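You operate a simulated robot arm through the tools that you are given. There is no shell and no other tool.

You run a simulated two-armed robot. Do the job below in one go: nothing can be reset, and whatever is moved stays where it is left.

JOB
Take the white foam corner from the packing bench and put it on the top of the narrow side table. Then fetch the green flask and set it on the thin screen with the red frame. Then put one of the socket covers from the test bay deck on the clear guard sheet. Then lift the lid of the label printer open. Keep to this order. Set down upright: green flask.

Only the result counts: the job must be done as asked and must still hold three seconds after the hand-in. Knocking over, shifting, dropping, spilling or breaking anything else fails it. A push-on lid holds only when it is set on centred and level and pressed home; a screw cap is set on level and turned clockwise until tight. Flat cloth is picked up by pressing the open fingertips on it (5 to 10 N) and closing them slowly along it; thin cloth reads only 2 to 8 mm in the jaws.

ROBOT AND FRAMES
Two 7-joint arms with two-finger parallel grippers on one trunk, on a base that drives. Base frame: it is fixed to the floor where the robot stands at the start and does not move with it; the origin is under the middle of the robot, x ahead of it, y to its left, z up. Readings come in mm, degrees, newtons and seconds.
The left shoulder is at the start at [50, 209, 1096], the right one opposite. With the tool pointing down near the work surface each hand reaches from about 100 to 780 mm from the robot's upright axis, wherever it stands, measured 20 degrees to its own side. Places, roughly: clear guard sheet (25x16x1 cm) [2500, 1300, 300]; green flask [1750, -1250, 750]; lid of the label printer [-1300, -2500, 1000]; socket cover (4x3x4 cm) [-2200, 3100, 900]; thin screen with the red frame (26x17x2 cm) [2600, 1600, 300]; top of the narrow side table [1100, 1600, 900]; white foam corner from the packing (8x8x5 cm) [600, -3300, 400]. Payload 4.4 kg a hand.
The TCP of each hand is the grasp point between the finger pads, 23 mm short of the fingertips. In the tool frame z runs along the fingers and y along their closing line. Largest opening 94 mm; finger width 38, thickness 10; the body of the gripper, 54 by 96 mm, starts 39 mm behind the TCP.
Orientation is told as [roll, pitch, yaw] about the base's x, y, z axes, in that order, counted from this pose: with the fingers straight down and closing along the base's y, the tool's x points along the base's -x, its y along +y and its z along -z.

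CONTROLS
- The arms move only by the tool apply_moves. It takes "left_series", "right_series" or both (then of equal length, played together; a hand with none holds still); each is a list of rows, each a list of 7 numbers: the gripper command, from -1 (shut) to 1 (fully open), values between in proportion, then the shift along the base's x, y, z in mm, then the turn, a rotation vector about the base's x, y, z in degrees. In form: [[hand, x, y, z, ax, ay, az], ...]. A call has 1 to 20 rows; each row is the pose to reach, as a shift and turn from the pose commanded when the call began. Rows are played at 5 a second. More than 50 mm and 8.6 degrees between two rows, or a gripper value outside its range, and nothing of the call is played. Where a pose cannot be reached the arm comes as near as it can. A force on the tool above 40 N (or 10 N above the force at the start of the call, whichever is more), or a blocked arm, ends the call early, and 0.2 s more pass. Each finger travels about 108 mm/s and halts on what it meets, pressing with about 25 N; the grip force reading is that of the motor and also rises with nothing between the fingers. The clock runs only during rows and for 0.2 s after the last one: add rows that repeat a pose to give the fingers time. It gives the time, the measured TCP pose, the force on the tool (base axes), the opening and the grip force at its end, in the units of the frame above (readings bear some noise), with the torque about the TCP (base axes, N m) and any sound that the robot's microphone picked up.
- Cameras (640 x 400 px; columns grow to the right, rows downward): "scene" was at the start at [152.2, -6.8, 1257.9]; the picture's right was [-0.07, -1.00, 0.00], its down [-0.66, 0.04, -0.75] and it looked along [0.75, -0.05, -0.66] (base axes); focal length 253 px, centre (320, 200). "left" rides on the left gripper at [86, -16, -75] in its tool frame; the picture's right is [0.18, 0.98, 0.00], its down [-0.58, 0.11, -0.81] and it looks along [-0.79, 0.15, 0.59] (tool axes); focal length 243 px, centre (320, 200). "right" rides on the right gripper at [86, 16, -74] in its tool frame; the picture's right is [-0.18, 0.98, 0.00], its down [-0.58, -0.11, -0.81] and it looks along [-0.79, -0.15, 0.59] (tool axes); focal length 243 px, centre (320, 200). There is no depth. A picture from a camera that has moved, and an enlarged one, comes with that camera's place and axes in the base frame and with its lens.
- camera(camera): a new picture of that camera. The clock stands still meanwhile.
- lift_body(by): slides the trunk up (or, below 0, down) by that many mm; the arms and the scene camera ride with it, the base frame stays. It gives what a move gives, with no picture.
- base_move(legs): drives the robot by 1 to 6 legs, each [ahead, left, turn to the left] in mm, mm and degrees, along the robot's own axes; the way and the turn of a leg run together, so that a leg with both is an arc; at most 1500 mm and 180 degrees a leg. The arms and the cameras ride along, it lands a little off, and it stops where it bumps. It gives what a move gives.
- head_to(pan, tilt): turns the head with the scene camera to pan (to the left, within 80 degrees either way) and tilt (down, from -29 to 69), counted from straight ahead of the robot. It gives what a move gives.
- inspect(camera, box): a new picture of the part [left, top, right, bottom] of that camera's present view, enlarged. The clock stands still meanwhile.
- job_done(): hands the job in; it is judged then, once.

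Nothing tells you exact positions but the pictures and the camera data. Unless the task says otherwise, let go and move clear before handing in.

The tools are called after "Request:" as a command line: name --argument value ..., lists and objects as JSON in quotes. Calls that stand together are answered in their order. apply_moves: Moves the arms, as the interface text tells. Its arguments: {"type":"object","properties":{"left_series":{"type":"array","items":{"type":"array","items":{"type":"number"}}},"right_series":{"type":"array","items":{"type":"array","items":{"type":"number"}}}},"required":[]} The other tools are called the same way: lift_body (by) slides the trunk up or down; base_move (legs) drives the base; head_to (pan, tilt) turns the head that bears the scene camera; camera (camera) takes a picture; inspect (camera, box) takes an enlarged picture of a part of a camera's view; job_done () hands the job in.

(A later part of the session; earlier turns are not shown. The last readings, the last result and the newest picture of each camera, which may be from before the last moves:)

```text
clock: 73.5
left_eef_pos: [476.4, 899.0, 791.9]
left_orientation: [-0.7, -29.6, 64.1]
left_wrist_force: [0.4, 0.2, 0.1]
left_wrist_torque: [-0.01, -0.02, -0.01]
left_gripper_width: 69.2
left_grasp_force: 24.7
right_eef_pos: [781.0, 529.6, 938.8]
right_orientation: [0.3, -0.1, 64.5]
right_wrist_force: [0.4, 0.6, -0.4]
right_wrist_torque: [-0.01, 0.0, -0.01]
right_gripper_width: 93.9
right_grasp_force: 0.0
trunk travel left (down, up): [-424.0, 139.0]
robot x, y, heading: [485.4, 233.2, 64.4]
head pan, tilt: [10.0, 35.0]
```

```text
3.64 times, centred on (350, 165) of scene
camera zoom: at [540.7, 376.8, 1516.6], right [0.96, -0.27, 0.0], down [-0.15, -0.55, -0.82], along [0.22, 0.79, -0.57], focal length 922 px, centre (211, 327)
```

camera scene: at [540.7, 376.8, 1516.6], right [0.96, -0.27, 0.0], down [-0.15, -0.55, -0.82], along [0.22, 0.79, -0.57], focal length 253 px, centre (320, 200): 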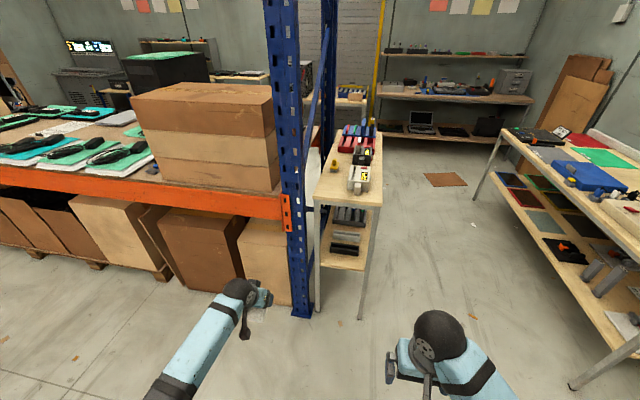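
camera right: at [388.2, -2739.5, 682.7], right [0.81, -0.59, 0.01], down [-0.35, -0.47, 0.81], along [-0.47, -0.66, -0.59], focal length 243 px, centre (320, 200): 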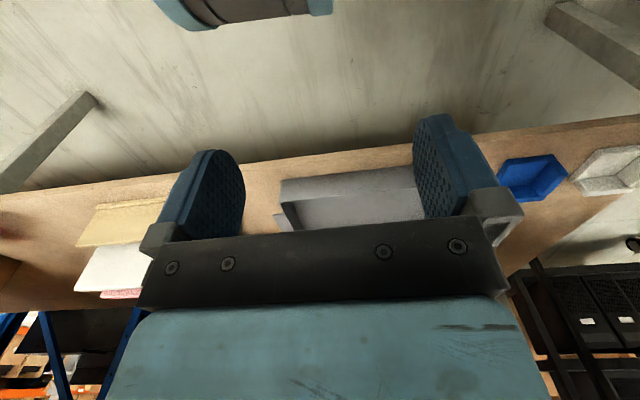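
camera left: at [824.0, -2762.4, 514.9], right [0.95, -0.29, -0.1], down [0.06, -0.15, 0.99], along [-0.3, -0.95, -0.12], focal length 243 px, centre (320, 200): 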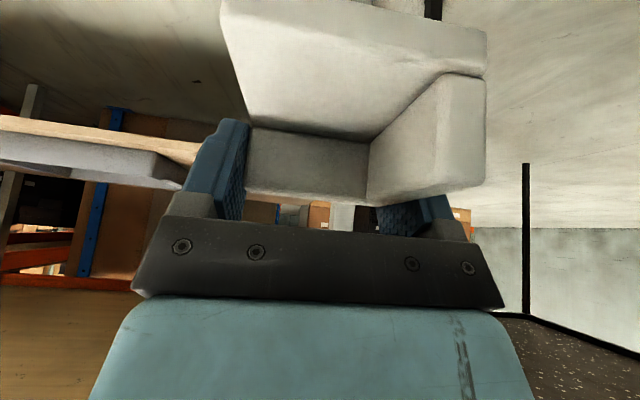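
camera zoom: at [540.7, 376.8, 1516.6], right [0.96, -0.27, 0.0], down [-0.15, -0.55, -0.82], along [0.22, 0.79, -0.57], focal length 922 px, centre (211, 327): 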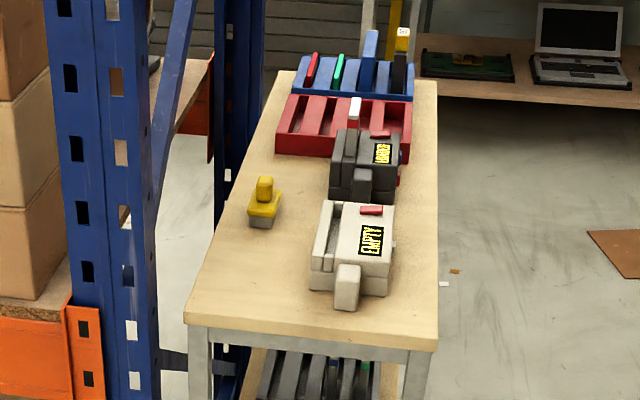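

The table's near-left part is free: corners computed near [756,1257] and [1016,1127], device further right/back, yellow item further back. I raise the hand above table height and drive in facing about 78°, aiming to set the foam ~75 mm inside the near edge.

Request:
lift_body --by 110

Request:
apply_moves --left_series '[[-1, 0, 0, 40, 0, 0, 0], [-1, 0, 0, 80, 0, 0, 0], [-1, 0, 0, 120, 0, 0, 0], [-1, 0, 0, 140, 0, 0, 0]]'

Request:
base_move --legs '[[0, 0, 13.6], [0, -424, 0], [350, 0, 0]]'

Request:
head_to --pan 15 --tilt 50

Request:
camera --camera "scene"

Request:
camera --camera "left"

```text
clock: 75.0
left_eef_pos: [476.6, 897.6, 901.7]
left_orientation: [-0.7, -29.8, 64.1]
left_wrist_force: [0.7, 0.0, 0.4]
left_wrist_torque: [0.02, -0.03, 0.01]
left_gripper_width: 69.1
left_grasp_force: 25.0
right_eef_pos: [781.9, 529.6, 1048.4]
right_orientation: [0.3, 0.0, 64.5]
right_wrist_force: [-0.6, -0.6, 0.6]
right_wrist_torque: [-0.04, 0.0, 0.02]
right_gripper_width: 94.0
right_grasp_force: 0.1
trunk travel left (down, up): [-534.0, 29.0]
robot x, y, heading: [486.7, 232.0, 64.4]
head pan, tilt: [10.0, 35.0]
```

```text
clock: 76.0
left_eef_pos: [472.0, 897.1, 1043.9]
left_orientation: [-0.8, -29.6, 64.1]
left_wrist_force: [-0.1, 0.2, -0.8]
left_wrist_torque: [-0.01, -0.03, 0.01]
left_gripper_width: 69.2
left_grasp_force: 24.5
right_eef_pos: [781.1, 531.4, 1048.2]
right_orientation: [0.3, -0.2, 64.6]
right_wrist_force: [-0.5, -0.2, 0.4]
right_wrist_torque: [0.0, -0.02, -0.04]
right_gripper_width: 94.0
right_grasp_force: 0.1
trunk travel left (down, up): [-534.0, 29.0]
robot x, y, heading: [488.6, 233.5, 64.4]
head pan, tilt: [10.0, 35.0]
```

```text
clock: 82.9
left_eef_pos: [797.7, 1128.5, 1043.8]
left_orientation: [-0.7, -29.7, 78.4]
left_wrist_force: [-0.7, 0.0, -0.5]
left_wrist_torque: [0.01, 0.0, 0.02]
left_gripper_width: 69.2
left_grasp_force: 25.1
right_eef_pos: [1185.9, 848.4, 1049.4]
right_orientation: [0.4, -0.2, 78.8]
right_wrist_force: [0.2, -0.8, 0.3]
right_wrist_torque: [0.02, 0.0, 0.01]
right_gripper_width: 94.1
right_grasp_force: 0.1
trunk travel left (down, up): [-534.0, 29.0]
robot x, y, heading: [977.8, 488.9, 78.9]
head pan, tilt: [10.0, 35.0]
```

```text
clock: 83.7
left_eef_pos: [797.6, 1127.9, 1044.4]
left_orientation: [-0.7, -29.6, 78.3]
left_wrist_force: [1.0, 0.3, 0.2]
left_wrist_torque: [0.01, 0.02, 0.0]
left_gripper_width: 69.1
left_grasp_force: 24.6
right_eef_pos: [1187.2, 849.5, 1048.6]
right_orientation: [0.3, -0.2, 78.9]
right_wrist_force: [0.2, -0.6, 0.2]
right_wrist_torque: [-0.02, 0.03, 0.01]
right_gripper_width: 93.9
right_grasp_force: 0.0
trunk travel left (down, up): [-534.0, 29.0]
robot x, y, heading: [974.7, 485.4, 78.8]
head pan, tilt: [15.0, 50.0]
```

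```text
taken
camera scene: at [984.7, 629.2, 1605.0], right [1.0, 0.06, 0.0], down [0.05, -0.76, -0.64], along [-0.04, 0.64, -0.77], focal length 253 px, centre (320, 200)
```

scene: 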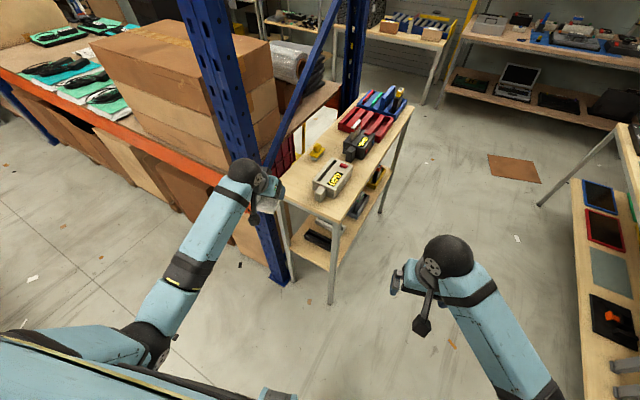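

```text
taken
camera left: at [791.1, 1016.0, 1067.0], right [-0.99, 0.05, -0.1], down [-0.09, 0.13, 0.99], along [0.06, 0.99, -0.12], focal length 243 px, centre (320, 200)
```

left: 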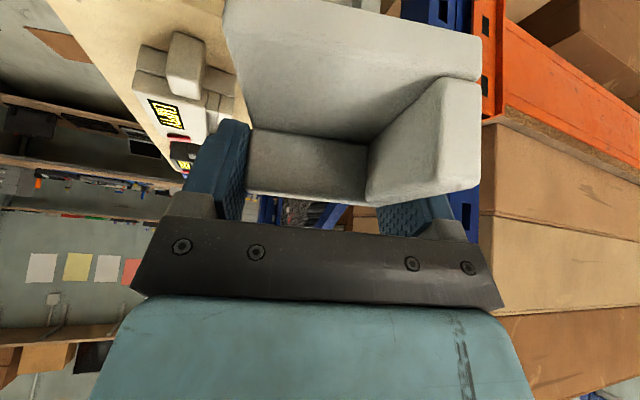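

The hand is just short of the table and left of its edge line. I zoom on the table to refine its corners.

Request:
inspect --camera "scene" --box '[230, 80, 420, 240]'

```text
2.50 times, centred on (325, 160) of scene
camera zoom: at [984.7, 629.2, 1605.0], right [1.0, 0.06, 0.0], down [0.05, -0.76, -0.64], along [-0.04, 0.64, -0.77], focal length 634 px, centre (308, 300)
```

zoom: 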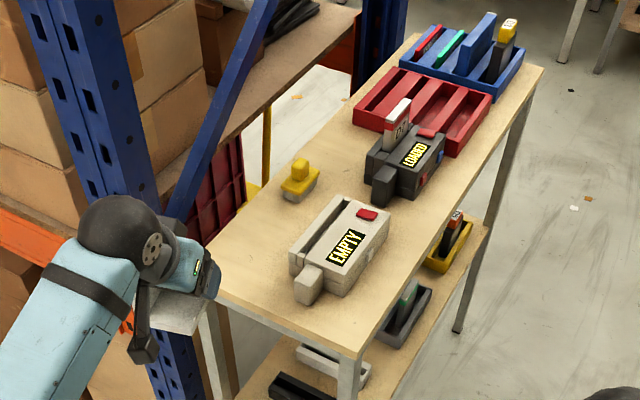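

Corners confirmed (table top about z 895–900). I drive forward 135 mm and a little right, keeping the hand above the table.

Request:
base_move --legs '[[135, -14, 0]]'

Request:
camera --camera "scene"

Request:
camera --camera "left"

Request:
inspect --camera "scene" --box '[210, 120, 400, 280]'

```text
clock: 85.0
left_eef_pos: [837.5, 1256.7, 1045.1]
left_orientation: [-0.8, -30.0, 78.3]
left_wrist_force: [0.5, 1.7, 0.2]
left_wrist_torque: [0.02, -0.02, 0.02]
left_gripper_width: 69.4
left_grasp_force: 25.1
right_eef_pos: [1227.4, 973.8, 1049.3]
right_orientation: [0.3, -0.1, 78.9]
right_wrist_force: [0.3, 0.0, 0.4]
right_wrist_torque: [0.01, -0.01, -0.05]
right_gripper_width: 94.1
right_grasp_force: 0.1
trunk travel left (down, up): [-534.0, 29.0]
robot x, y, heading: [1016.0, 613.5, 78.6]
head pan, tilt: [15.0, 50.0]
```

```text
taken
camera scene: at [1024.2, 756.0, 1605.1], right [1.0, 0.06, 0.0], down [0.05, -0.76, -0.64], along [-0.04, 0.64, -0.77], focal length 253 px, centre (320, 200)
```

scene: 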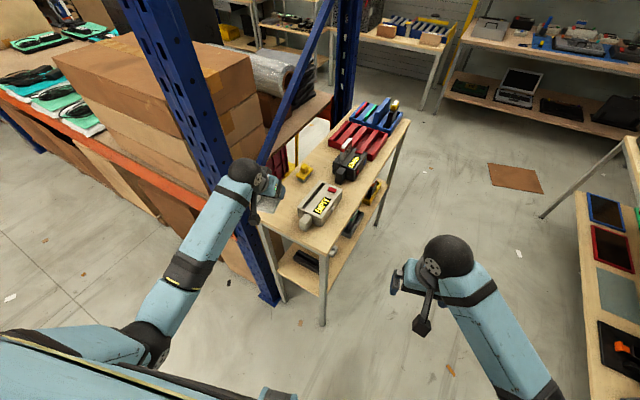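

```text
taken
camera left: at [831.1, 1143.3, 1067.3], right [-0.99, 0.05, -0.1], down [-0.09, 0.13, 0.99], along [0.06, 0.99, -0.12], focal length 243 px, centre (320, 200)
```

left: 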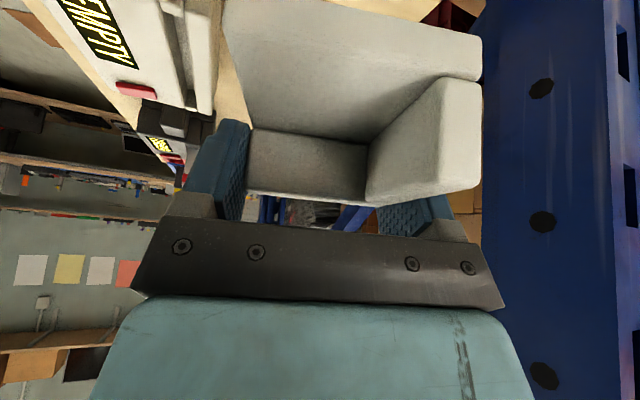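

```text
2.50 times, centred on (305, 200) of scene
camera zoom: at [1024.2, 756.0, 1605.1], right [1.0, 0.06, 0.0], down [0.05, -0.76, -0.64], along [-0.04, 0.64, -0.77], focal length 634 px, centre (358, 200)
```

zoom: 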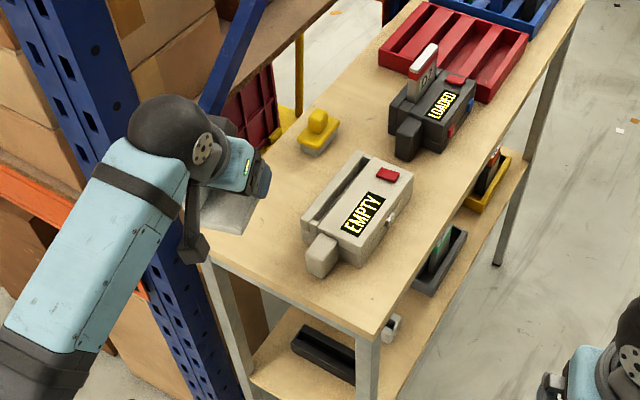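

The hand is over the free corner with margin to the blue post and the device. I move 42 mm forward and go down to just above the table.

Request:
apply_moves --left_series '[[-1, 2, 42, 0, 0, 0, 0], [-1, 2, 42, -40, 0, 0, 0], [-1, 2, 42, -75, 0, 0, 0], [-1, 2, 42, -90, 0, 0, 0], [-1, 2, 42, -95, 0, 0, 0], [-1, 2, 42, -95, 0, 0, 0]]'

Request:
camera --camera "left"

Request:
inspect --camera "scene" --box '[210, 120, 400, 280]'

```text
clock: 86.4
left_eef_pos: [841.0, 1297.1, 947.5]
left_orientation: [-0.7, -29.6, 78.3]
left_wrist_force: [0.3, -0.3, -0.9]
left_wrist_torque: [0.01, 0.0, 0.01]
left_gripper_width: 68.9
left_grasp_force: 25.2
right_eef_pos: [1227.1, 975.1, 1047.9]
right_orientation: [0.3, -0.2, 78.9]
right_wrist_force: [-0.5, 0.0, 0.4]
right_wrist_torque: [-0.01, 0.02, 0.04]
right_gripper_width: 94.0
right_grasp_force: 0.0
trunk travel left (down, up): [-534.0, 29.0]
robot x, y, heading: [1015.7, 613.9, 79.0]
head pan, tilt: [15.0, 50.0]
```

```text
taken
camera left: at [833.7, 1184.0, 970.3], right [-0.99, 0.05, -0.1], down [-0.09, 0.13, 0.99], along [0.06, 0.99, -0.12], focal length 243 px, centre (320, 200)
```

left: 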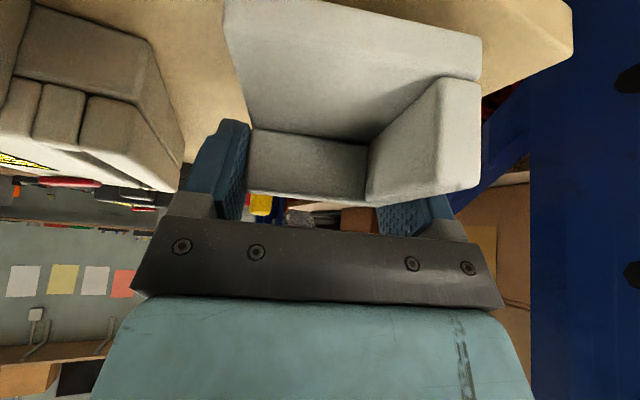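

```text
2.50 times, centred on (305, 200) of scene
camera zoom: at [1024.5, 756.9, 1604.9], right [1.0, 0.06, 0.0], down [0.05, -0.76, -0.64], along [-0.04, 0.64, -0.77], focal length 634 px, centre (358, 200)
```

zoom: 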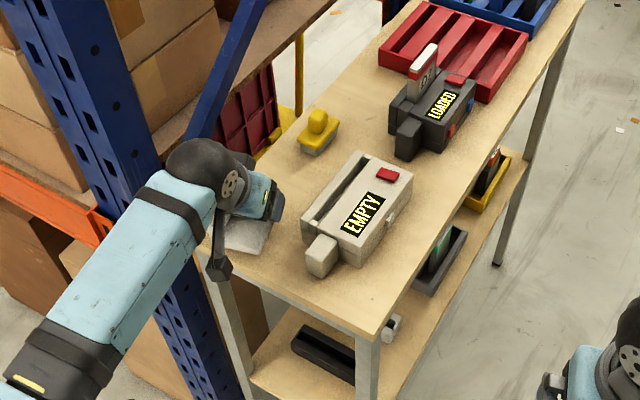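

Still slightly above the table. I go down in small steps until it touches.

Request:
apply_moves --left_series '[[-1, 0, 0, -2, 0, 0, 0], [-1, 0, 0, -4, 0, 0, 0], [-1, 0, 0, -6, 0, 0, 0], [-1, 0, 0, -8, 0, 0, 0], [-1, 0, 0, -8, 0, 0, 0]]'

```text
clock: 87.6
left_eef_pos: [840.3, 1297.3, 941.3]
left_orientation: [-0.7, -29.8, 78.2]
left_wrist_force: [-0.6, 0.4, -0.7]
left_wrist_torque: [-0.04, 0.0, 0.0]
left_gripper_width: 69.3
left_grasp_force: 25.2
right_eef_pos: [1226.2, 974.8, 1047.6]
right_orientation: [0.3, -0.1, 78.8]
right_wrist_force: [0.9, 0.1, 0.5]
right_wrist_torque: [0.0, 0.0, -0.03]
right_gripper_width: 94.2
right_grasp_force: 0.1
trunk travel left (down, up): [-534.0, 29.0]
robot x, y, heading: [1017.1, 616.4, 78.7]
head pan, tilt: [15.0, 50.0]
```

Request:
apply_moves --left_series '[[-1, 0, 0, -2, 0, 0, 0], [-1, 0, 0, -4, 0, 0, 0], [-1, 0, 0, -4, 0, 0, 0]]'

Request:
inspect --camera "left" --box '[140, 0, 600, 240]'

```text
clock: 88.4
left_eef_pos: [841.2, 1297.9, 937.8]
left_orientation: [-0.7, -29.7, 78.3]
left_wrist_force: [-0.4, 0.0, -0.7]
left_wrist_torque: [0.0, 0.01, -0.01]
left_gripper_width: 69.0
left_grasp_force: 25.2
right_eef_pos: [1226.6, 975.9, 1048.1]
right_orientation: [0.3, -0.2, 78.9]
right_wrist_force: [-0.5, -0.1, 0.3]
right_wrist_torque: [0.01, 0.03, 0.05]
right_gripper_width: 93.9
right_grasp_force: 0.0
trunk travel left (down, up): [-534.0, 29.0]
robot x, y, heading: [1013.2, 616.2, 78.8]
head pan, tilt: [15.0, 50.0]
```

```text
1.39 times, centred on (370, 120) of left
camera zoom: at [833.6, 1185.5, 959.8], right [-0.99, 0.05, -0.1], down [-0.09, 0.13, 0.99], along [0.06, 0.99, -0.12], focal length 338 px, centre (250, 311)
```

zoom: 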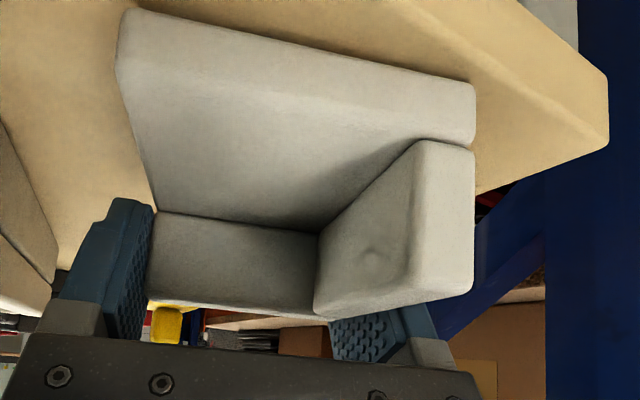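

Request:
apply_moves --left_series '[[-1, 0, 0, -2, 0, 0, 0], [-1, 0, 0, -4, 0, 0, 0], [-1, 0, 0, -4, 0, 0, 0]]'

Request:
apply_moves --left_series '[[-1, 0, 0, -2, 0, 0, 0], [-1, 0, 0, -4, 0, 0, 0], [-1, 0, 0, -4, 0, 0, 0]]'

```text
clock: 89.2
left_eef_pos: [839.3, 1298.8, 937.3]
left_orientation: [-0.7, -30.0, 78.3]
left_wrist_force: [-1.4, 0.5, 15.2]
left_wrist_torque: [-0.41, 0.62, -0.03]
left_gripper_width: 69.0
left_grasp_force: 25.2
right_eef_pos: [1227.4, 973.6, 1049.4]
right_orientation: [0.3, -0.2, 78.9]
right_wrist_force: [0.0, 0.5, 0.4]
right_wrist_torque: [-0.01, -0.02, 0.0]
right_gripper_width: 94.2
right_grasp_force: 0.1
trunk travel left (down, up): [-534.0, 29.0]
robot x, y, heading: [1013.7, 614.8, 78.8]
head pan, tilt: [15.0, 50.0]
```

```text
clock: 90.0
left_eef_pos: [841.5, 1298.0, 934.5]
left_orientation: [-0.6, -30.3, 78.3]
left_wrist_force: [-4.6, 6.3, 37.9]
left_wrist_torque: [0.23, 0.37, -0.09]
left_gripper_width: 69.6
left_grasp_force: 25.0
right_eef_pos: [1227.7, 972.0, 1050.2]
right_orientation: [0.4, -0.2, 78.9]
right_wrist_force: [-0.1, -0.1, 0.0]
right_wrist_torque: [0.04, -0.01, 0.0]
right_gripper_width: 93.9
right_grasp_force: 0.1
trunk travel left (down, up): [-534.0, 29.0]
robot x, y, heading: [1018.2, 612.4, 78.7]
head pan, tilt: [15.0, 50.0]
```

Touched down (38 N). I relieve the push, open a little, and retreat upwards.

Request:
apply_moves --left_series '[[-1, 0, 0, 3, 0, 0, 0], [0.55, 0, 0, 3, 0, 0, 0], [0.75, 0, 0, 3, 0, 0, 0], [0.8, 0, 0, 3, 0, 0, 0], [0.8, 0, 0, 3, 0, 0, 0]]'

Request:
camera --camera "left"

```text
clock: 91.2
left_eef_pos: [839.8, 1301.5, 932.0]
left_orientation: [-0.8, -29.8, 78.3]
left_wrist_force: [0.4, 0.9, -0.6]
left_wrist_torque: [0.0, 0.05, -0.04]
left_gripper_width: 84.5
left_grasp_force: 0.0
right_eef_pos: [1227.7, 975.8, 1048.3]
right_orientation: [0.3, -0.2, 78.6]
right_wrist_force: [-0.7, -0.1, -0.5]
right_wrist_torque: [0.0, -0.02, 0.0]
right_gripper_width: 94.0
right_grasp_force: 0.1
trunk travel left (down, up): [-534.0, 29.0]
robot x, y, heading: [1013.4, 617.5, 78.6]
head pan, tilt: [15.0, 50.0]
```

```text
taken
camera left: at [833.3, 1187.0, 954.5], right [-0.99, 0.05, -0.1], down [-0.09, 0.13, 0.99], along [0.06, 0.99, -0.12], focal length 243 px, centre (320, 200)
```

left: 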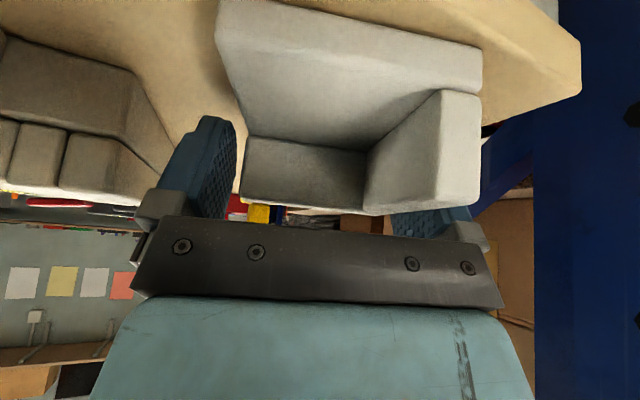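

Released; the foam stands on the table. I rise straight up and back the base off, then check.

Request:
apply_moves --left_series '[[0.8, 0, 0, 30, 0, 0, 0], [0.8, 0, 0, 70, 0, 0, 0], [0.8, 0, 0, 115, 0, 0, 0], [0.8, 0, 0, 115, 0, 0, 0]]'

Request:
base_move --legs '[[-350, 0, 0]]'

Request:
camera --camera "scene"

Request:
inspect --camera "scene" --box '[210, 80, 400, 240]'

```text
clock: 92.2
left_eef_pos: [842.7, 1300.0, 1048.9]
left_orientation: [-0.8, -29.7, 78.5]
left_wrist_force: [-0.5, 0.8, -0.2]
left_wrist_torque: [-0.05, -0.02, -0.02]
left_gripper_width: 84.8
left_grasp_force: 0.0
right_eef_pos: [1227.3, 976.1, 1048.6]
right_orientation: [0.3, -0.1, 78.8]
right_wrist_force: [0.0, 0.6, 0.0]
right_wrist_torque: [-0.03, 0.04, -0.01]
right_gripper_width: 94.0
right_grasp_force: 0.1
trunk travel left (down, up): [-534.0, 29.0]
robot x, y, heading: [1016.0, 614.5, 78.7]
head pan, tilt: [15.0, 50.0]
```

```text
clock: 94.5
left_eef_pos: [771.1, 949.1, 1048.3]
left_orientation: [-0.7, -29.7, 78.6]
left_wrist_force: [-0.3, 0.0, -1.5]
left_wrist_torque: [0.0, 0.01, -0.01]
left_gripper_width: 84.6
left_grasp_force: 0.1
right_eef_pos: [1156.4, 626.5, 1049.0]
right_orientation: [0.3, -0.1, 79.0]
right_wrist_force: [0.3, -0.4, 0.8]
right_wrist_torque: [0.0, 0.0, 0.0]
right_gripper_width: 93.9
right_grasp_force: 0.1
trunk travel left (down, up): [-534.0, 29.0]
robot x, y, heading: [943.7, 263.7, 78.7]
head pan, tilt: [15.0, 50.0]
```

```text
taken
camera scene: at [954.3, 406.9, 1604.9], right [1.0, 0.07, 0.0], down [0.05, -0.76, -0.64], along [-0.04, 0.64, -0.77], focal length 253 px, centre (320, 200)
```

scene: 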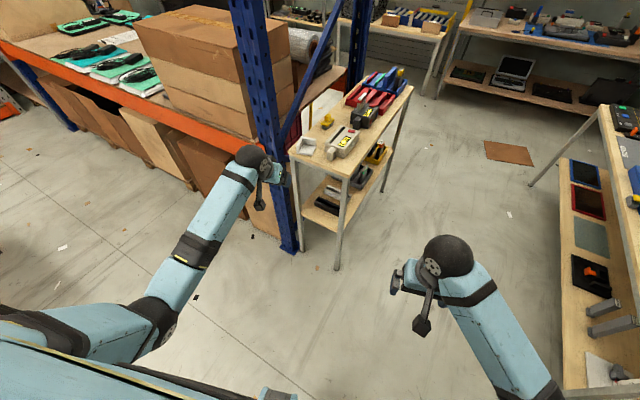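

```text
2.50 times, centred on (305, 160) of scene
camera zoom: at [954.3, 406.9, 1604.9], right [1.0, 0.07, 0.0], down [0.05, -0.76, -0.64], along [-0.04, 0.64, -0.77], focal length 634 px, centre (358, 300)
```

zoom: 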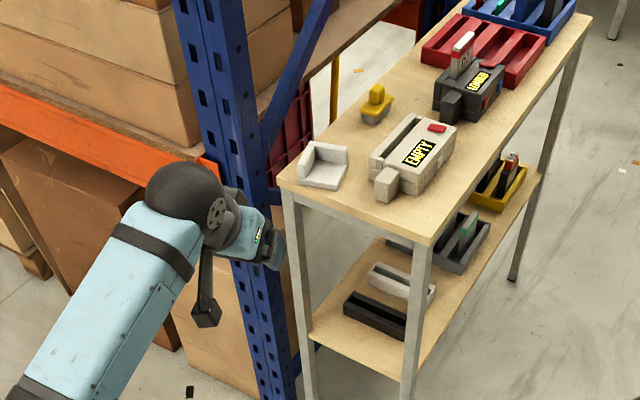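

The foam corner stands on the narrow table. Next the green flask, likely the jar at the back of the dark bench; I drive in front of that bench for a good look.

Request:
base_move --legs '[[-100, 0, 0], [0, 0, -104.7], [-40, -1000, 0]]'

Request:
head_to --pan 0 --tilt 35

Request:
camera --camera "scene"

```text
clock: 108.8
left_eef_pos: [1192.2, -712.2, 1049.3]
left_orientation: [-0.7, -29.7, -23.2]
left_wrist_force: [-0.3, 0.3, 0.0]
left_wrist_torque: [0.02, 0.0, -0.02]
left_gripper_width: 84.5
left_grasp_force: 0.1
right_eef_pos: [796.8, -1023.4, 1048.0]
right_orientation: [0.2, -0.2, -22.8]
right_wrist_force: [-0.6, -0.7, 1.0]
right_wrist_torque: [0.03, -0.03, 0.0]
right_gripper_width: 93.8
right_grasp_force: 0.0
trunk travel left (down, up): [-534.0, 29.0]
robot x, y, heading: [486.0, -741.4, -23.0]
head pan, tilt: [15.0, 50.0]
```

```text
clock: 109.5
left_eef_pos: [1192.4, -712.0, 1049.9]
left_orientation: [-0.7, -29.7, -23.2]
left_wrist_force: [0.3, -0.8, 0.5]
left_wrist_torque: [-0.02, 0.0, 0.02]
left_gripper_width: 84.8
left_grasp_force: 0.1
right_eef_pos: [797.1, -1023.3, 1048.6]
right_orientation: [0.3, -0.1, -22.8]
right_wrist_force: [0.8, -0.8, -0.6]
right_wrist_torque: [0.01, 0.01, -0.01]
right_gripper_width: 93.9
right_grasp_force: 0.1
trunk travel left (down, up): [-534.0, 29.0]
robot x, y, heading: [485.1, -742.8, -22.7]
head pan, tilt: [0.0, 35.0]
```

```text
taken
camera scene: at [630.2, -804.7, 1626.6], right [-0.39, -0.92, 0.0], down [-0.53, 0.22, -0.82], along [0.75, -0.32, -0.57], focal length 253 px, centre (320, 200)
```

scene: 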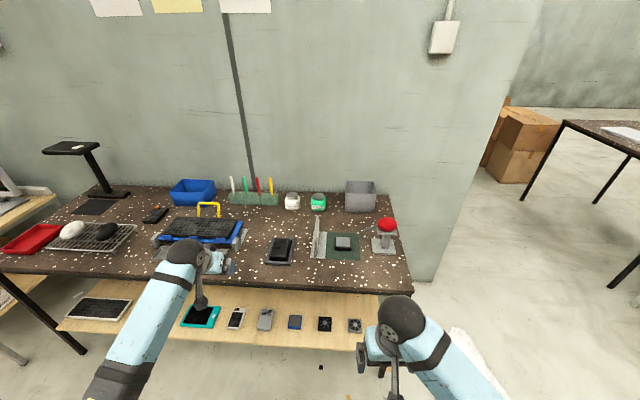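

Request:
inspect --camera "scene" --box '[260, 160, 420, 280]'

Request:
inspect --camera "scene" --box '[20, 130, 280, 350]'

```text
3.33 times, centred on (340, 220) of scene
camera zoom: at [630.2, -804.7, 1626.6], right [-0.39, -0.92, 0.0], down [-0.53, 0.22, -0.82], along [0.75, -0.32, -0.57], focal length 845 px, centre (253, 133)
```

zoom: 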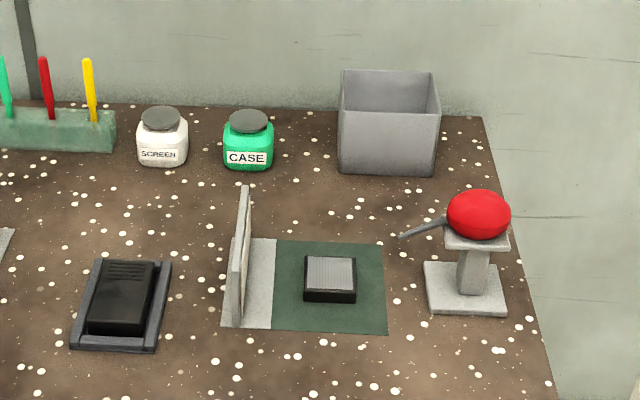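

```text
1.82 times, centred on (150, 240) of scene
camera zoom: at [630.2, -804.7, 1626.6], right [-0.39, -0.92, 0.0], down [-0.53, 0.22, -0.82], along [0.75, -0.32, -0.57], focal length 461 px, centre (629, 127)
```

zoom: 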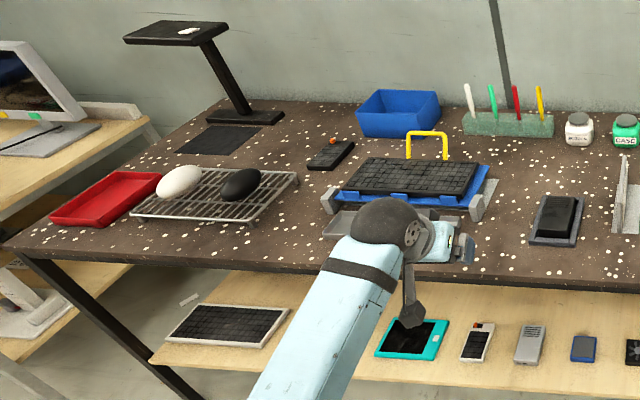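

The green flask is the round green "CASE" jar, roughly [1675, -1233], table about z 780, ~500 mm behind the bench's front edge. I'll use the right hand with a 45° forward tilt; first I fold the left hand back and up, tilt and raise the right hand, and drive nearer.

Request:
apply_moves --left_series '[[1, -32, 13.5, 35, 2, 4.6, 0], [1, -64, 27, 70, 4, 9.2, 0], [1, -96, 40.5, 105, 6, 13.8, 0], [1, -128, 54, 140, 8, 18.4, 0], [1, -160, 67.5, 175, 10, 23, 0], [1, -192, 81, 210, 11.8, 27.6, 0], [1, -192, 81, 210, 11.8, 27.6, 0], [1, -192, 81, 210, 11.8, 27.6, 0]]' --right_series '[[1, 21.9, -25.4, 35, -2.9, -6.9, 0], [1, 43.8, -50.8, 70, -5.8, -13.8, 0], [1, 65.7, -76.2, 105, -8.7, -20.75, 0], [1, 87.6, -101.6, 140, -11.6, -27.7, 0], [1, 109.5, -127, 175, -14.5, -34.6, 0], [1, 131, -152, 210, -17.4, -41.5, 0], [1, 172, -169, 210, -17.4, -41.5, 0], [1, 172, -169, 210, -17.4, -41.5, 0]]'

Request:
base_move --legs '[[0, 0, -2], [285, 285, 0]]'

Request:
head_to --pan -10 --tilt 40

Request:
camera --camera "scene"

Request:
camera --camera "right"

```text
clock: 111.3
left_eef_pos: [996.3, -630.8, 1256.1]
left_orientation: [-0.7, 0.3, -23.2]
left_wrist_force: [-0.6, 0.2, -0.3]
left_wrist_torque: [0.0, -0.03, -0.01]
left_gripper_width: 94.1
left_grasp_force: 0.0
right_eef_pos: [970.2, -1193.8, 1262.6]
right_orientation: [0.4, -45.3, -22.9]
right_wrist_force: [-1.0, 1.2, -0.7]
right_wrist_torque: [0.01, -0.02, 0.0]
right_gripper_width: 93.8
right_grasp_force: 0.1
trunk travel left (down, up): [-534.0, 29.0]
robot x, y, heading: [487.0, -748.8, -22.8]
head pan, tilt: [0.0, 35.0]
```

```text
clock: 114.8
left_eef_pos: [1376.9, -504.5, 1255.8]
left_orientation: [-0.7, 0.3, -24.6]
left_wrist_force: [-0.1, 0.0, -0.1]
left_wrist_torque: [0.0, 0.03, -0.01]
left_gripper_width: 94.0
left_grasp_force: 0.0
right_eef_pos: [1336.2, -1066.0, 1262.4]
right_orientation: [0.4, -45.3, -24.3]
right_wrist_force: [0.2, 0.3, 0.0]
right_wrist_torque: [-0.06, 0.02, 0.03]
right_gripper_width: 94.0
right_grasp_force: 0.0
trunk travel left (down, up): [-534.0, 29.0]
robot x, y, heading: [865.6, -604.8, -24.2]
head pan, tilt: [0.0, 35.0]
```

```text
clock: 115.5
left_eef_pos: [1376.6, -503.5, 1256.9]
left_orientation: [-0.8, 0.3, -24.7]
left_wrist_force: [-0.5, 0.3, 0.0]
left_wrist_torque: [-0.04, 0.03, 0.02]
left_gripper_width: 94.1
left_grasp_force: 0.1
right_eef_pos: [1336.5, -1065.7, 1262.2]
right_orientation: [0.4, -45.2, -24.2]
right_wrist_force: [0.2, -0.7, -0.3]
right_wrist_torque: [-0.03, -0.02, -0.05]
right_gripper_width: 93.9
right_grasp_force: 0.0
trunk travel left (down, up): [-534.0, 29.0]
robot x, y, heading: [865.0, -610.7, -24.1]
head pan, tilt: [-10.0, 40.0]
```

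```text
taken
camera scene: at [995.8, -681.1, 1619.1], right [-0.56, -0.83, 0.0], down [-0.53, 0.36, -0.77], along [0.63, -0.43, -0.64], focal length 253 px, centre (320, 200)
```

scene: 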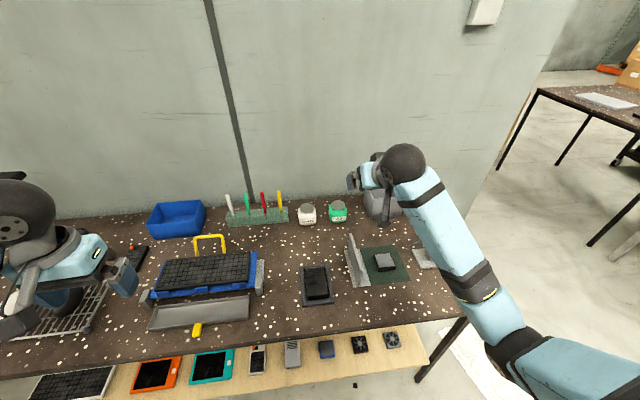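

```text
taken
camera right: at [1239.6, -1004.5, 1252.8], right [0.52, 0.84, 0.14], down [-0.19, -0.04, 0.98], along [0.83, -0.53, 0.14], focal length 243 px, centre (320, 200)
```

right: 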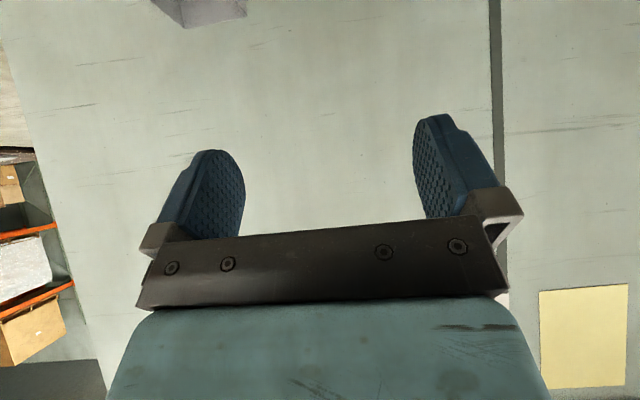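

Request:
inspect --camera "scene" --box '[270, 180, 430, 300]'

```text
3.33 times, centred on (350, 240) of scene
camera zoom: at [995.8, -681.1, 1619.1], right [-0.56, -0.83, 0.0], down [-0.53, 0.36, -0.77], along [0.63, -0.43, -0.64], focal length 845 px, centre (220, 67)
```

zoom: 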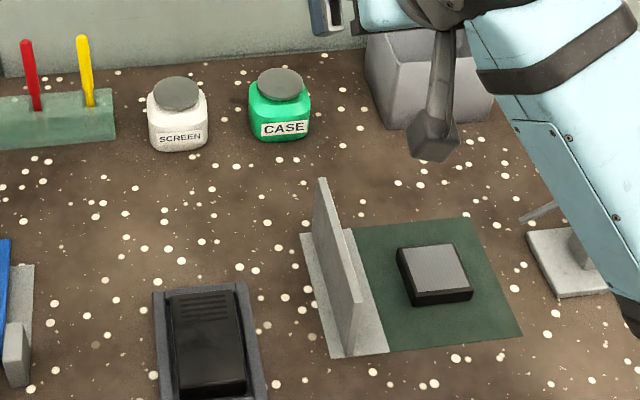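

The table is at z≈790; flask centre about [1667, -1236], 73 mm high and ~82 mm wide. Before driving up, I test how far the right arm reaches with the 45° tilt, in free air well above the bench.

Request:
apply_moves --right_series '[[1, 32, -17, -17, 0, 0, 0], [1, 64, -35, -34, 0, 0, 0], [1, 96, -52, -51, 0, 0, 0], [1, 127, -70, -69, 0, 0, 0], [1, 158, -87, -86, 0, 0, 0], [1, 190, -104, -103, 0, 0, 0], [1, 220.7, -121, -120, 0, 0, 0], [1, 220.7, -121, -120, 0, 0, 0], [1, 220.7, -121, -120, 0, 0, 0]]'

Request:
camera --camera "scene"

```text
clock: 117.5
left_eef_pos: [1377.6, -504.3, 1257.3]
left_orientation: [-0.6, 0.3, -24.5]
left_wrist_force: [-1.0, -0.2, -0.6]
left_wrist_torque: [0.05, 0.02, 0.01]
left_gripper_width: 93.9
left_grasp_force: 0.0
right_eef_pos: [1554.1, -1190.7, 1139.4]
right_orientation: [0.4, -45.2, -24.2]
right_wrist_force: [0.5, -0.9, 0.9]
right_wrist_torque: [0.0, 0.03, 0.0]
right_gripper_width: 93.9
right_grasp_force: 0.1
trunk travel left (down, up): [-534.0, 29.0]
robot x, y, heading: [864.9, -605.8, -24.6]
head pan, tilt: [-10.0, 40.0]
```

```text
taken
camera scene: at [995.6, -681.3, 1619.1], right [-0.56, -0.83, 0.0], down [-0.53, 0.36, -0.77], along [0.63, -0.43, -0.64], focal length 253 px, centre (320, 200)
```

scene: 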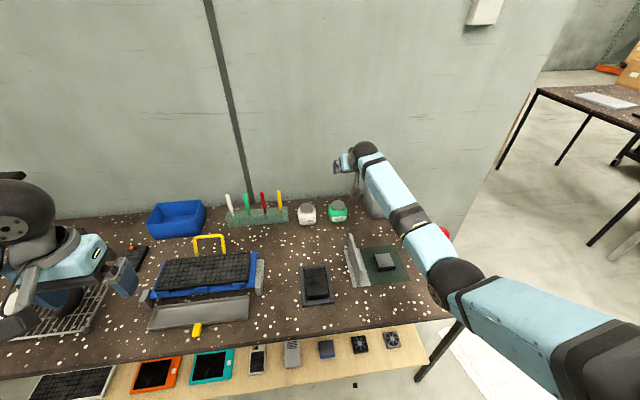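

The arm reaches this with the elbow still bent. I test a further 60 mm forward and 50 mm lower.

Request:
apply_moves --right_series '[[1, 27, -12, -25, 0, 0, 0], [1, 55, -24.5, -50, 0, 0, 0], [1, 55, -24.5, -50, 0, 0, 0], [1, 55, -24.5, -50, 0, 0, 0]]'

Request:
camera --camera "scene"

Request:
camera --camera "right"

```text
clock: 118.5
left_eef_pos: [1376.7, -503.9, 1256.0]
left_orientation: [-0.7, 0.4, -24.6]
left_wrist_force: [0.7, -0.3, 0.8]
left_wrist_torque: [0.03, -0.03, 0.03]
left_gripper_width: 93.9
left_grasp_force: 0.0
right_eef_pos: [1610.8, -1211.9, 1091.4]
right_orientation: [0.3, -45.2, -24.3]
right_wrist_force: [0.1, 0.2, -0.5]
right_wrist_torque: [-0.03, 0.01, 0.0]
right_gripper_width: 93.9
right_grasp_force: 0.0
trunk travel left (down, up): [-534.0, 29.0]
robot x, y, heading: [862.0, -604.5, -24.5]
head pan, tilt: [-10.0, 40.0]
```

```text
taken
camera scene: at [995.8, -681.4, 1619.1], right [-0.56, -0.83, 0.0], down [-0.53, 0.36, -0.77], along [0.63, -0.43, -0.64], focal length 253 px, centre (320, 200)
```

scene: 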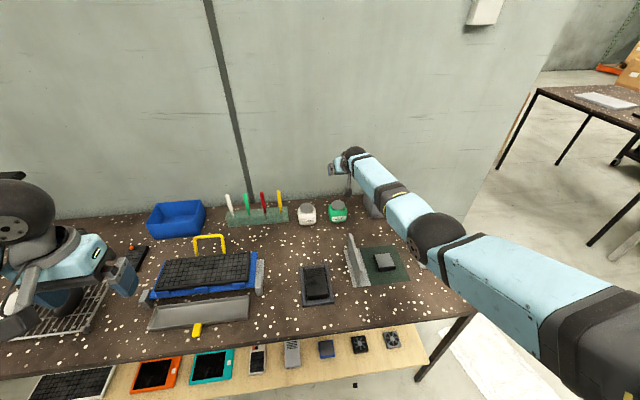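

```text
taken
camera right: at [1515.5, -1150.3, 1082.0], right [0.52, 0.84, 0.14], down [-0.19, -0.04, 0.98], along [0.83, -0.53, 0.14], focal length 243 px, centre (320, 200)
```

right: 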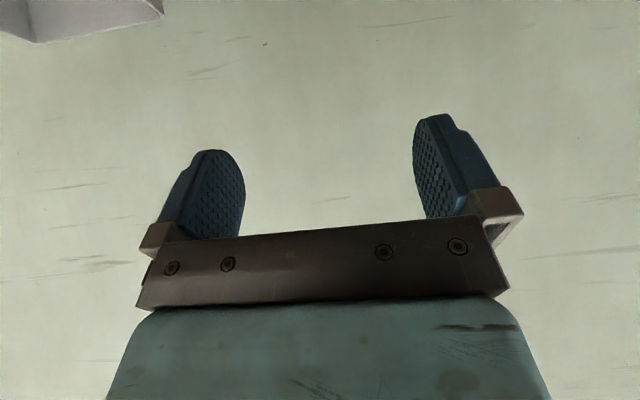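

Reach is ample. I drive 53 mm forward to bring the hand above the flask and lower the trunk until the fingers hover above it.

Request:
base_move --legs '[[53, 0, 0]]'

Request:
lift_body --by -160

Request:
camera --camera "right"

Request:
camera --camera "scene"

Request:
inspect --camera "scene" --box '[270, 160, 430, 280]'

```text
clock: 119.5
left_eef_pos: [1423.9, -525.1, 1257.4]
left_orientation: [-0.6, 0.2, -24.6]
left_wrist_force: [-0.4, 0.4, -0.2]
left_wrist_torque: [0.02, 0.0, 0.01]
left_gripper_width: 93.9
left_grasp_force: 0.2
right_eef_pos: [1659.8, -1232.1, 1093.8]
right_orientation: [0.5, -45.3, -24.3]
right_wrist_force: [-1.2, 0.6, -0.7]
right_wrist_torque: [0.01, 0.02, 0.01]
right_gripper_width: 94.0
right_grasp_force: 0.0
trunk travel left (down, up): [-534.0, 29.0]
robot x, y, heading: [915.4, -629.1, -24.5]
head pan, tilt: [-10.0, 40.0]
```

```text
clock: 121.3
left_eef_pos: [1425.9, -523.9, 1097.9]
left_orientation: [-0.7, 0.3, -24.6]
left_wrist_force: [0.5, 0.0, -0.2]
left_wrist_torque: [0.02, -0.01, 0.0]
left_gripper_width: 94.0
left_grasp_force: 0.0
right_eef_pos: [1661.4, -1233.6, 932.1]
right_orientation: [0.3, -45.2, -24.2]
right_wrist_force: [0.3, 0.1, 0.7]
right_wrist_torque: [-0.01, -0.03, -0.02]
right_gripper_width: 93.9
right_grasp_force: 0.0
trunk travel left (down, up): [-374.0, 189.0]
robot x, y, heading: [913.2, -625.9, -24.3]
head pan, tilt: [-10.0, 40.0]
```

```text
taken
camera right: at [1564.7, -1171.9, 922.6], right [0.52, 0.85, 0.14], down [-0.19, -0.04, 0.98], along [0.83, -0.53, 0.14], focal length 243 px, centre (320, 200)
```

right: 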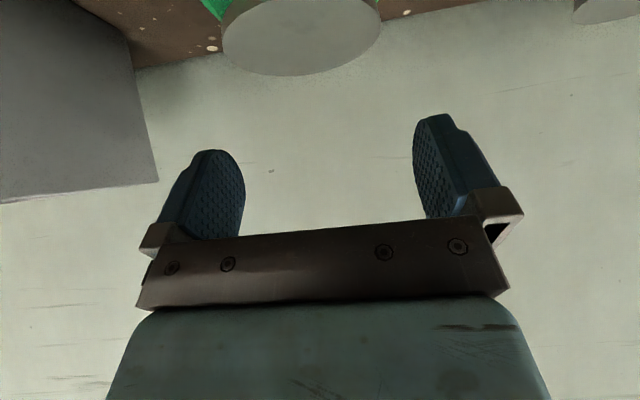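

```text
taken
camera scene: at [1044.3, -703.3, 1459.2], right [-0.56, -0.83, 0.0], down [-0.53, 0.36, -0.77], along [0.63, -0.43, -0.64], focal length 253 px, centre (320, 200)
```

scene: 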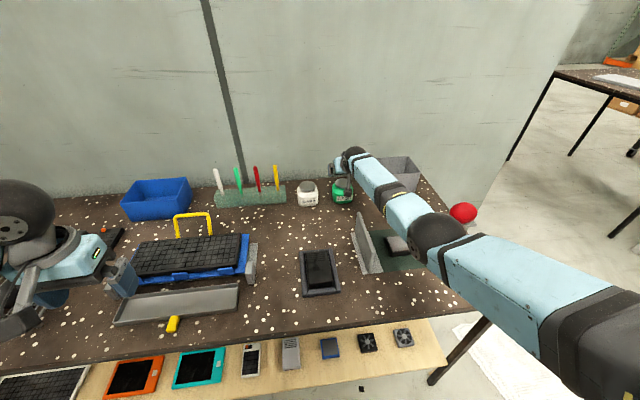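

```text
3.33 times, centred on (350, 220) of scene
camera zoom: at [1044.3, -703.3, 1459.2], right [-0.56, -0.83, 0.0], down [-0.53, 0.36, -0.77], along [0.63, -0.43, -0.64], focal length 845 px, centre (220, 133)
```

zoom: 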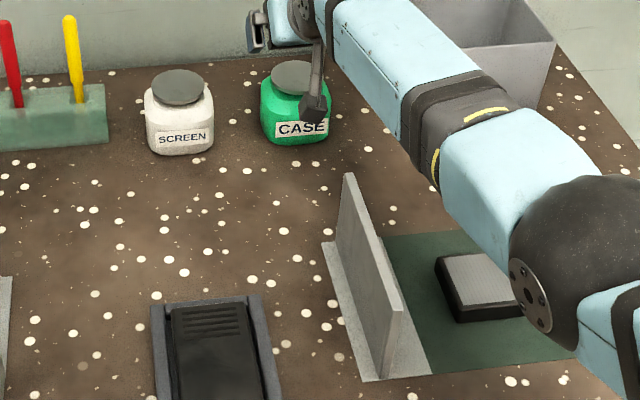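

The lid shows centred between the fingers. I lower 38 mm more and look again before the fingers pass the body.

Request:
lift_body --by -38

Request:
camera --camera "right"

```text
clock: 122.1
left_eef_pos: [1425.8, -525.9, 1058.6]
left_orientation: [-0.6, 0.3, -24.6]
left_wrist_force: [-0.2, 0.8, 0.4]
left_wrist_torque: [0.01, -0.01, -0.03]
left_gripper_width: 94.0
left_grasp_force: 0.1
right_eef_pos: [1661.2, -1233.0, 892.9]
right_orientation: [0.4, -45.2, -24.1]
right_wrist_force: [-0.8, -0.3, -0.7]
right_wrist_torque: [0.0, 0.02, 0.02]
right_gripper_width: 94.3
right_grasp_force: 0.1
trunk travel left (down, up): [-336.0, 227.0]
robot x, y, heading: [911.8, -625.9, -24.3]
head pan, tilt: [-10.0, 40.0]
```

```text
taken
camera right: at [1564.6, -1171.9, 884.7], right [0.52, 0.85, 0.14], down [-0.19, -0.04, 0.98], along [0.83, -0.53, 0.14], focal length 243 px, centre (320, 200)
```

right: 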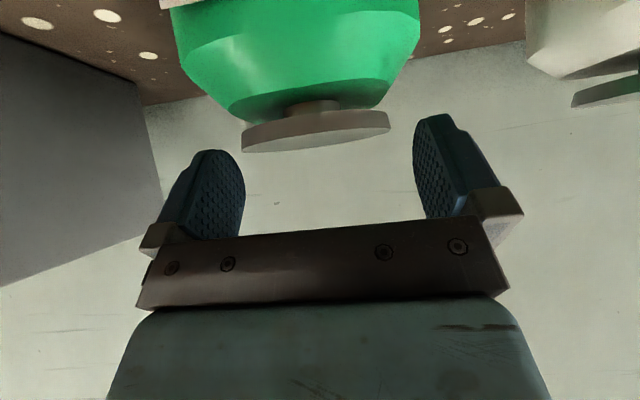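

The flask is centred; the lid is wide, so I shift the hand 14 mm back to keep the palm clear of it, then lower in two steps.

Request:
apply_moves --right_series '[[1, -12.4, 6.7, 0, 0, 0, 0], [1, -12.4, 6.7, 0, 0, 0, 0]]'

Request:
lift_body --by -28

Request:
camera --camera "right"

```text
clock: 122.7
left_eef_pos: [1426.3, -524.6, 1058.6]
left_orientation: [-0.6, 0.2, -24.7]
left_wrist_force: [0.2, 0.1, -0.3]
left_wrist_torque: [0.03, -0.02, -0.02]
left_gripper_width: 94.1
left_grasp_force: 0.0
right_eef_pos: [1650.7, -1226.8, 894.6]
right_orientation: [0.4, -45.1, -24.3]
right_wrist_force: [0.7, -0.1, 0.0]
right_wrist_torque: [-0.01, 0.02, -0.02]
right_gripper_width: 94.0
right_grasp_force: 0.1
trunk travel left (down, up): [-336.0, 227.0]
robot x, y, heading: [912.2, -627.9, -24.1]
head pan, tilt: [-10.0, 40.0]
```

```text
clock: 123.5
left_eef_pos: [1425.8, -525.8, 1031.4]
left_orientation: [-0.6, 0.3, -24.6]
left_wrist_force: [0.2, -0.3, 0.9]
left_wrist_torque: [0.03, 0.01, 0.01]
left_gripper_width: 93.9
left_grasp_force: 0.1
right_eef_pos: [1649.7, -1227.0, 867.0]
right_orientation: [0.4, -45.2, -24.1]
right_wrist_force: [-0.4, -0.7, -0.1]
right_wrist_torque: [0.01, 0.0, 0.02]
right_gripper_width: 94.1
right_grasp_force: 0.0
trunk travel left (down, up): [-308.0, 255.0]
robot x, y, heading: [909.4, -625.3, -24.3]
head pan, tilt: [-10.0, 40.0]
```

```text
taken
camera right: at [1553.1, -1166.2, 857.8], right [0.52, 0.85, 0.14], down [-0.19, -0.04, 0.98], along [0.83, -0.53, 0.14], focal length 243 px, centre (320, 200)
```

right: 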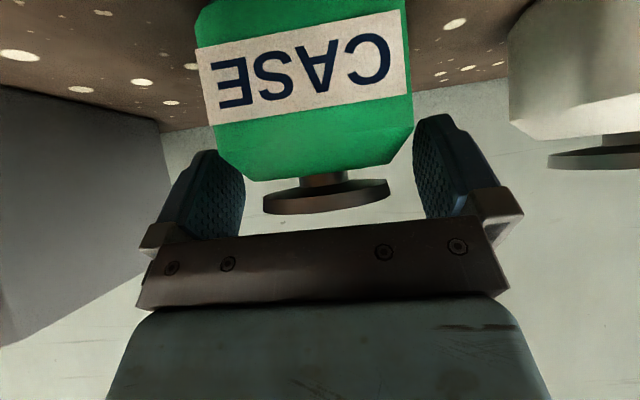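

The flask sits between the fingers with a few mm either side. I lower 24 mm and close.

Request:
apply_moves --right_series '[[1, 0, 0, -8, 0, 0, 0], [1, 0, 0, -16, 0, 0, 0], [1, 0, 0, -24, 0, 0, 0], [1, 0, 0, -24, 0, 0, 0]]'

Request:
camera --camera "right"

```text
clock: 124.5
left_eef_pos: [1425.0, -524.7, 1030.5]
left_orientation: [-0.7, 0.3, -24.6]
left_wrist_force: [0.2, 0.0, 0.4]
left_wrist_torque: [-0.01, -0.01, 0.02]
left_gripper_width: 93.9
left_grasp_force: 0.1
right_eef_pos: [1650.1, -1227.5, 845.0]
right_orientation: [0.4, -45.3, -24.2]
right_wrist_force: [-2.5, 0.3, 4.6]
right_wrist_torque: [-0.01, 0.08, 0.02]
right_gripper_width: 94.2
right_grasp_force: 0.0
trunk travel left (down, up): [-308.0, 255.0]
robot x, y, heading: [912.7, -627.0, -24.1]
head pan, tilt: [-10.0, 40.0]
```

```text
taken
camera right: at [1553.9, -1167.5, 835.6], right [0.52, 0.85, 0.14], down [-0.2, -0.04, 0.98], along [0.83, -0.53, 0.15], focal length 243 px, centre (320, 200)
```

right: 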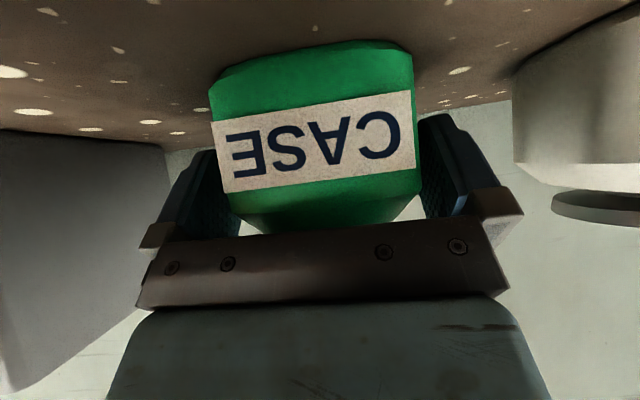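

A light touch of the palm on the lid (~5 N); I back off 5 mm along the reach and close.

Request:
apply_moves --right_series '[[1, -5.5, 2.5, 1, 0, 0, 0], [1, -5.5, 2.5, 1, 0, 0, 0]]'

Request:
apply_moves --right_series '[[0.85, 0, 0, 0, 0, 0, 0], [0.75, 0, 0, 0, 0, 0, 0], [0.6, 0, 0, 0, 0, 0, 0], [0.3, 0, 0, 0, 0, 0, 0], [-0.2, 0, 0, 0, 0, 0, 0], [-1, 0, 0, 0, 0, 0, 0], [-1, 0, 0, 0, 0, 0, 0]]'

Request:
camera --camera "right"

```text
clock: 125.0
left_eef_pos: [1426.4, -526.7, 1030.5]
left_orientation: [-0.6, 0.3, -24.6]
left_wrist_force: [-0.4, 0.2, -0.2]
left_wrist_torque: [-0.02, 0.02, -0.01]
left_gripper_width: 93.8
left_grasp_force: 0.0
right_eef_pos: [1644.9, -1225.2, 843.7]
right_orientation: [0.3, -45.2, -24.2]
right_wrist_force: [0.2, -0.3, 0.8]
right_wrist_torque: [-0.01, 0.01, 0.0]
right_gripper_width: 94.0
right_grasp_force: 0.1
trunk travel left (down, up): [-308.0, 255.0]
robot x, y, heading: [913.1, -626.4, -24.4]
head pan, tilt: [-10.0, 40.0]
```

```text
clock: 126.7
left_eef_pos: [1426.2, -525.7, 1031.1]
left_orientation: [-0.7, 0.3, -24.6]
left_wrist_force: [0.2, 0.6, -0.4]
left_wrist_torque: [0.0, -0.01, -0.01]
left_gripper_width: 93.9
left_grasp_force: 0.0
right_eef_pos: [1645.1, -1224.1, 845.0]
right_orientation: [0.4, -45.2, -24.3]
right_wrist_force: [1.5, -0.5, 1.2]
right_wrist_torque: [-0.18, 0.06, 0.1]
right_gripper_width: 71.9
right_grasp_force: 24.2
trunk travel left (down, up): [-308.0, 255.0]
robot x, y, heading: [910.4, -629.1, -24.4]
head pan, tilt: [-10.0, 40.0]
```

```text
taken
camera right: at [1548.1, -1163.9, 835.1], right [0.52, 0.85, 0.14], down [-0.19, -0.04, 0.98], along [0.83, -0.53, 0.14], focal length 243 px, centre (320, 200)
```

right: 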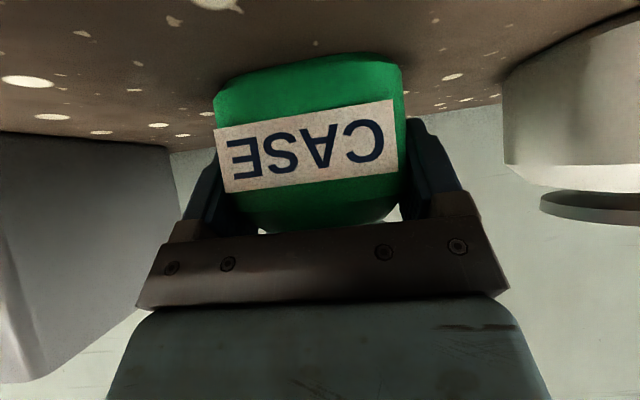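

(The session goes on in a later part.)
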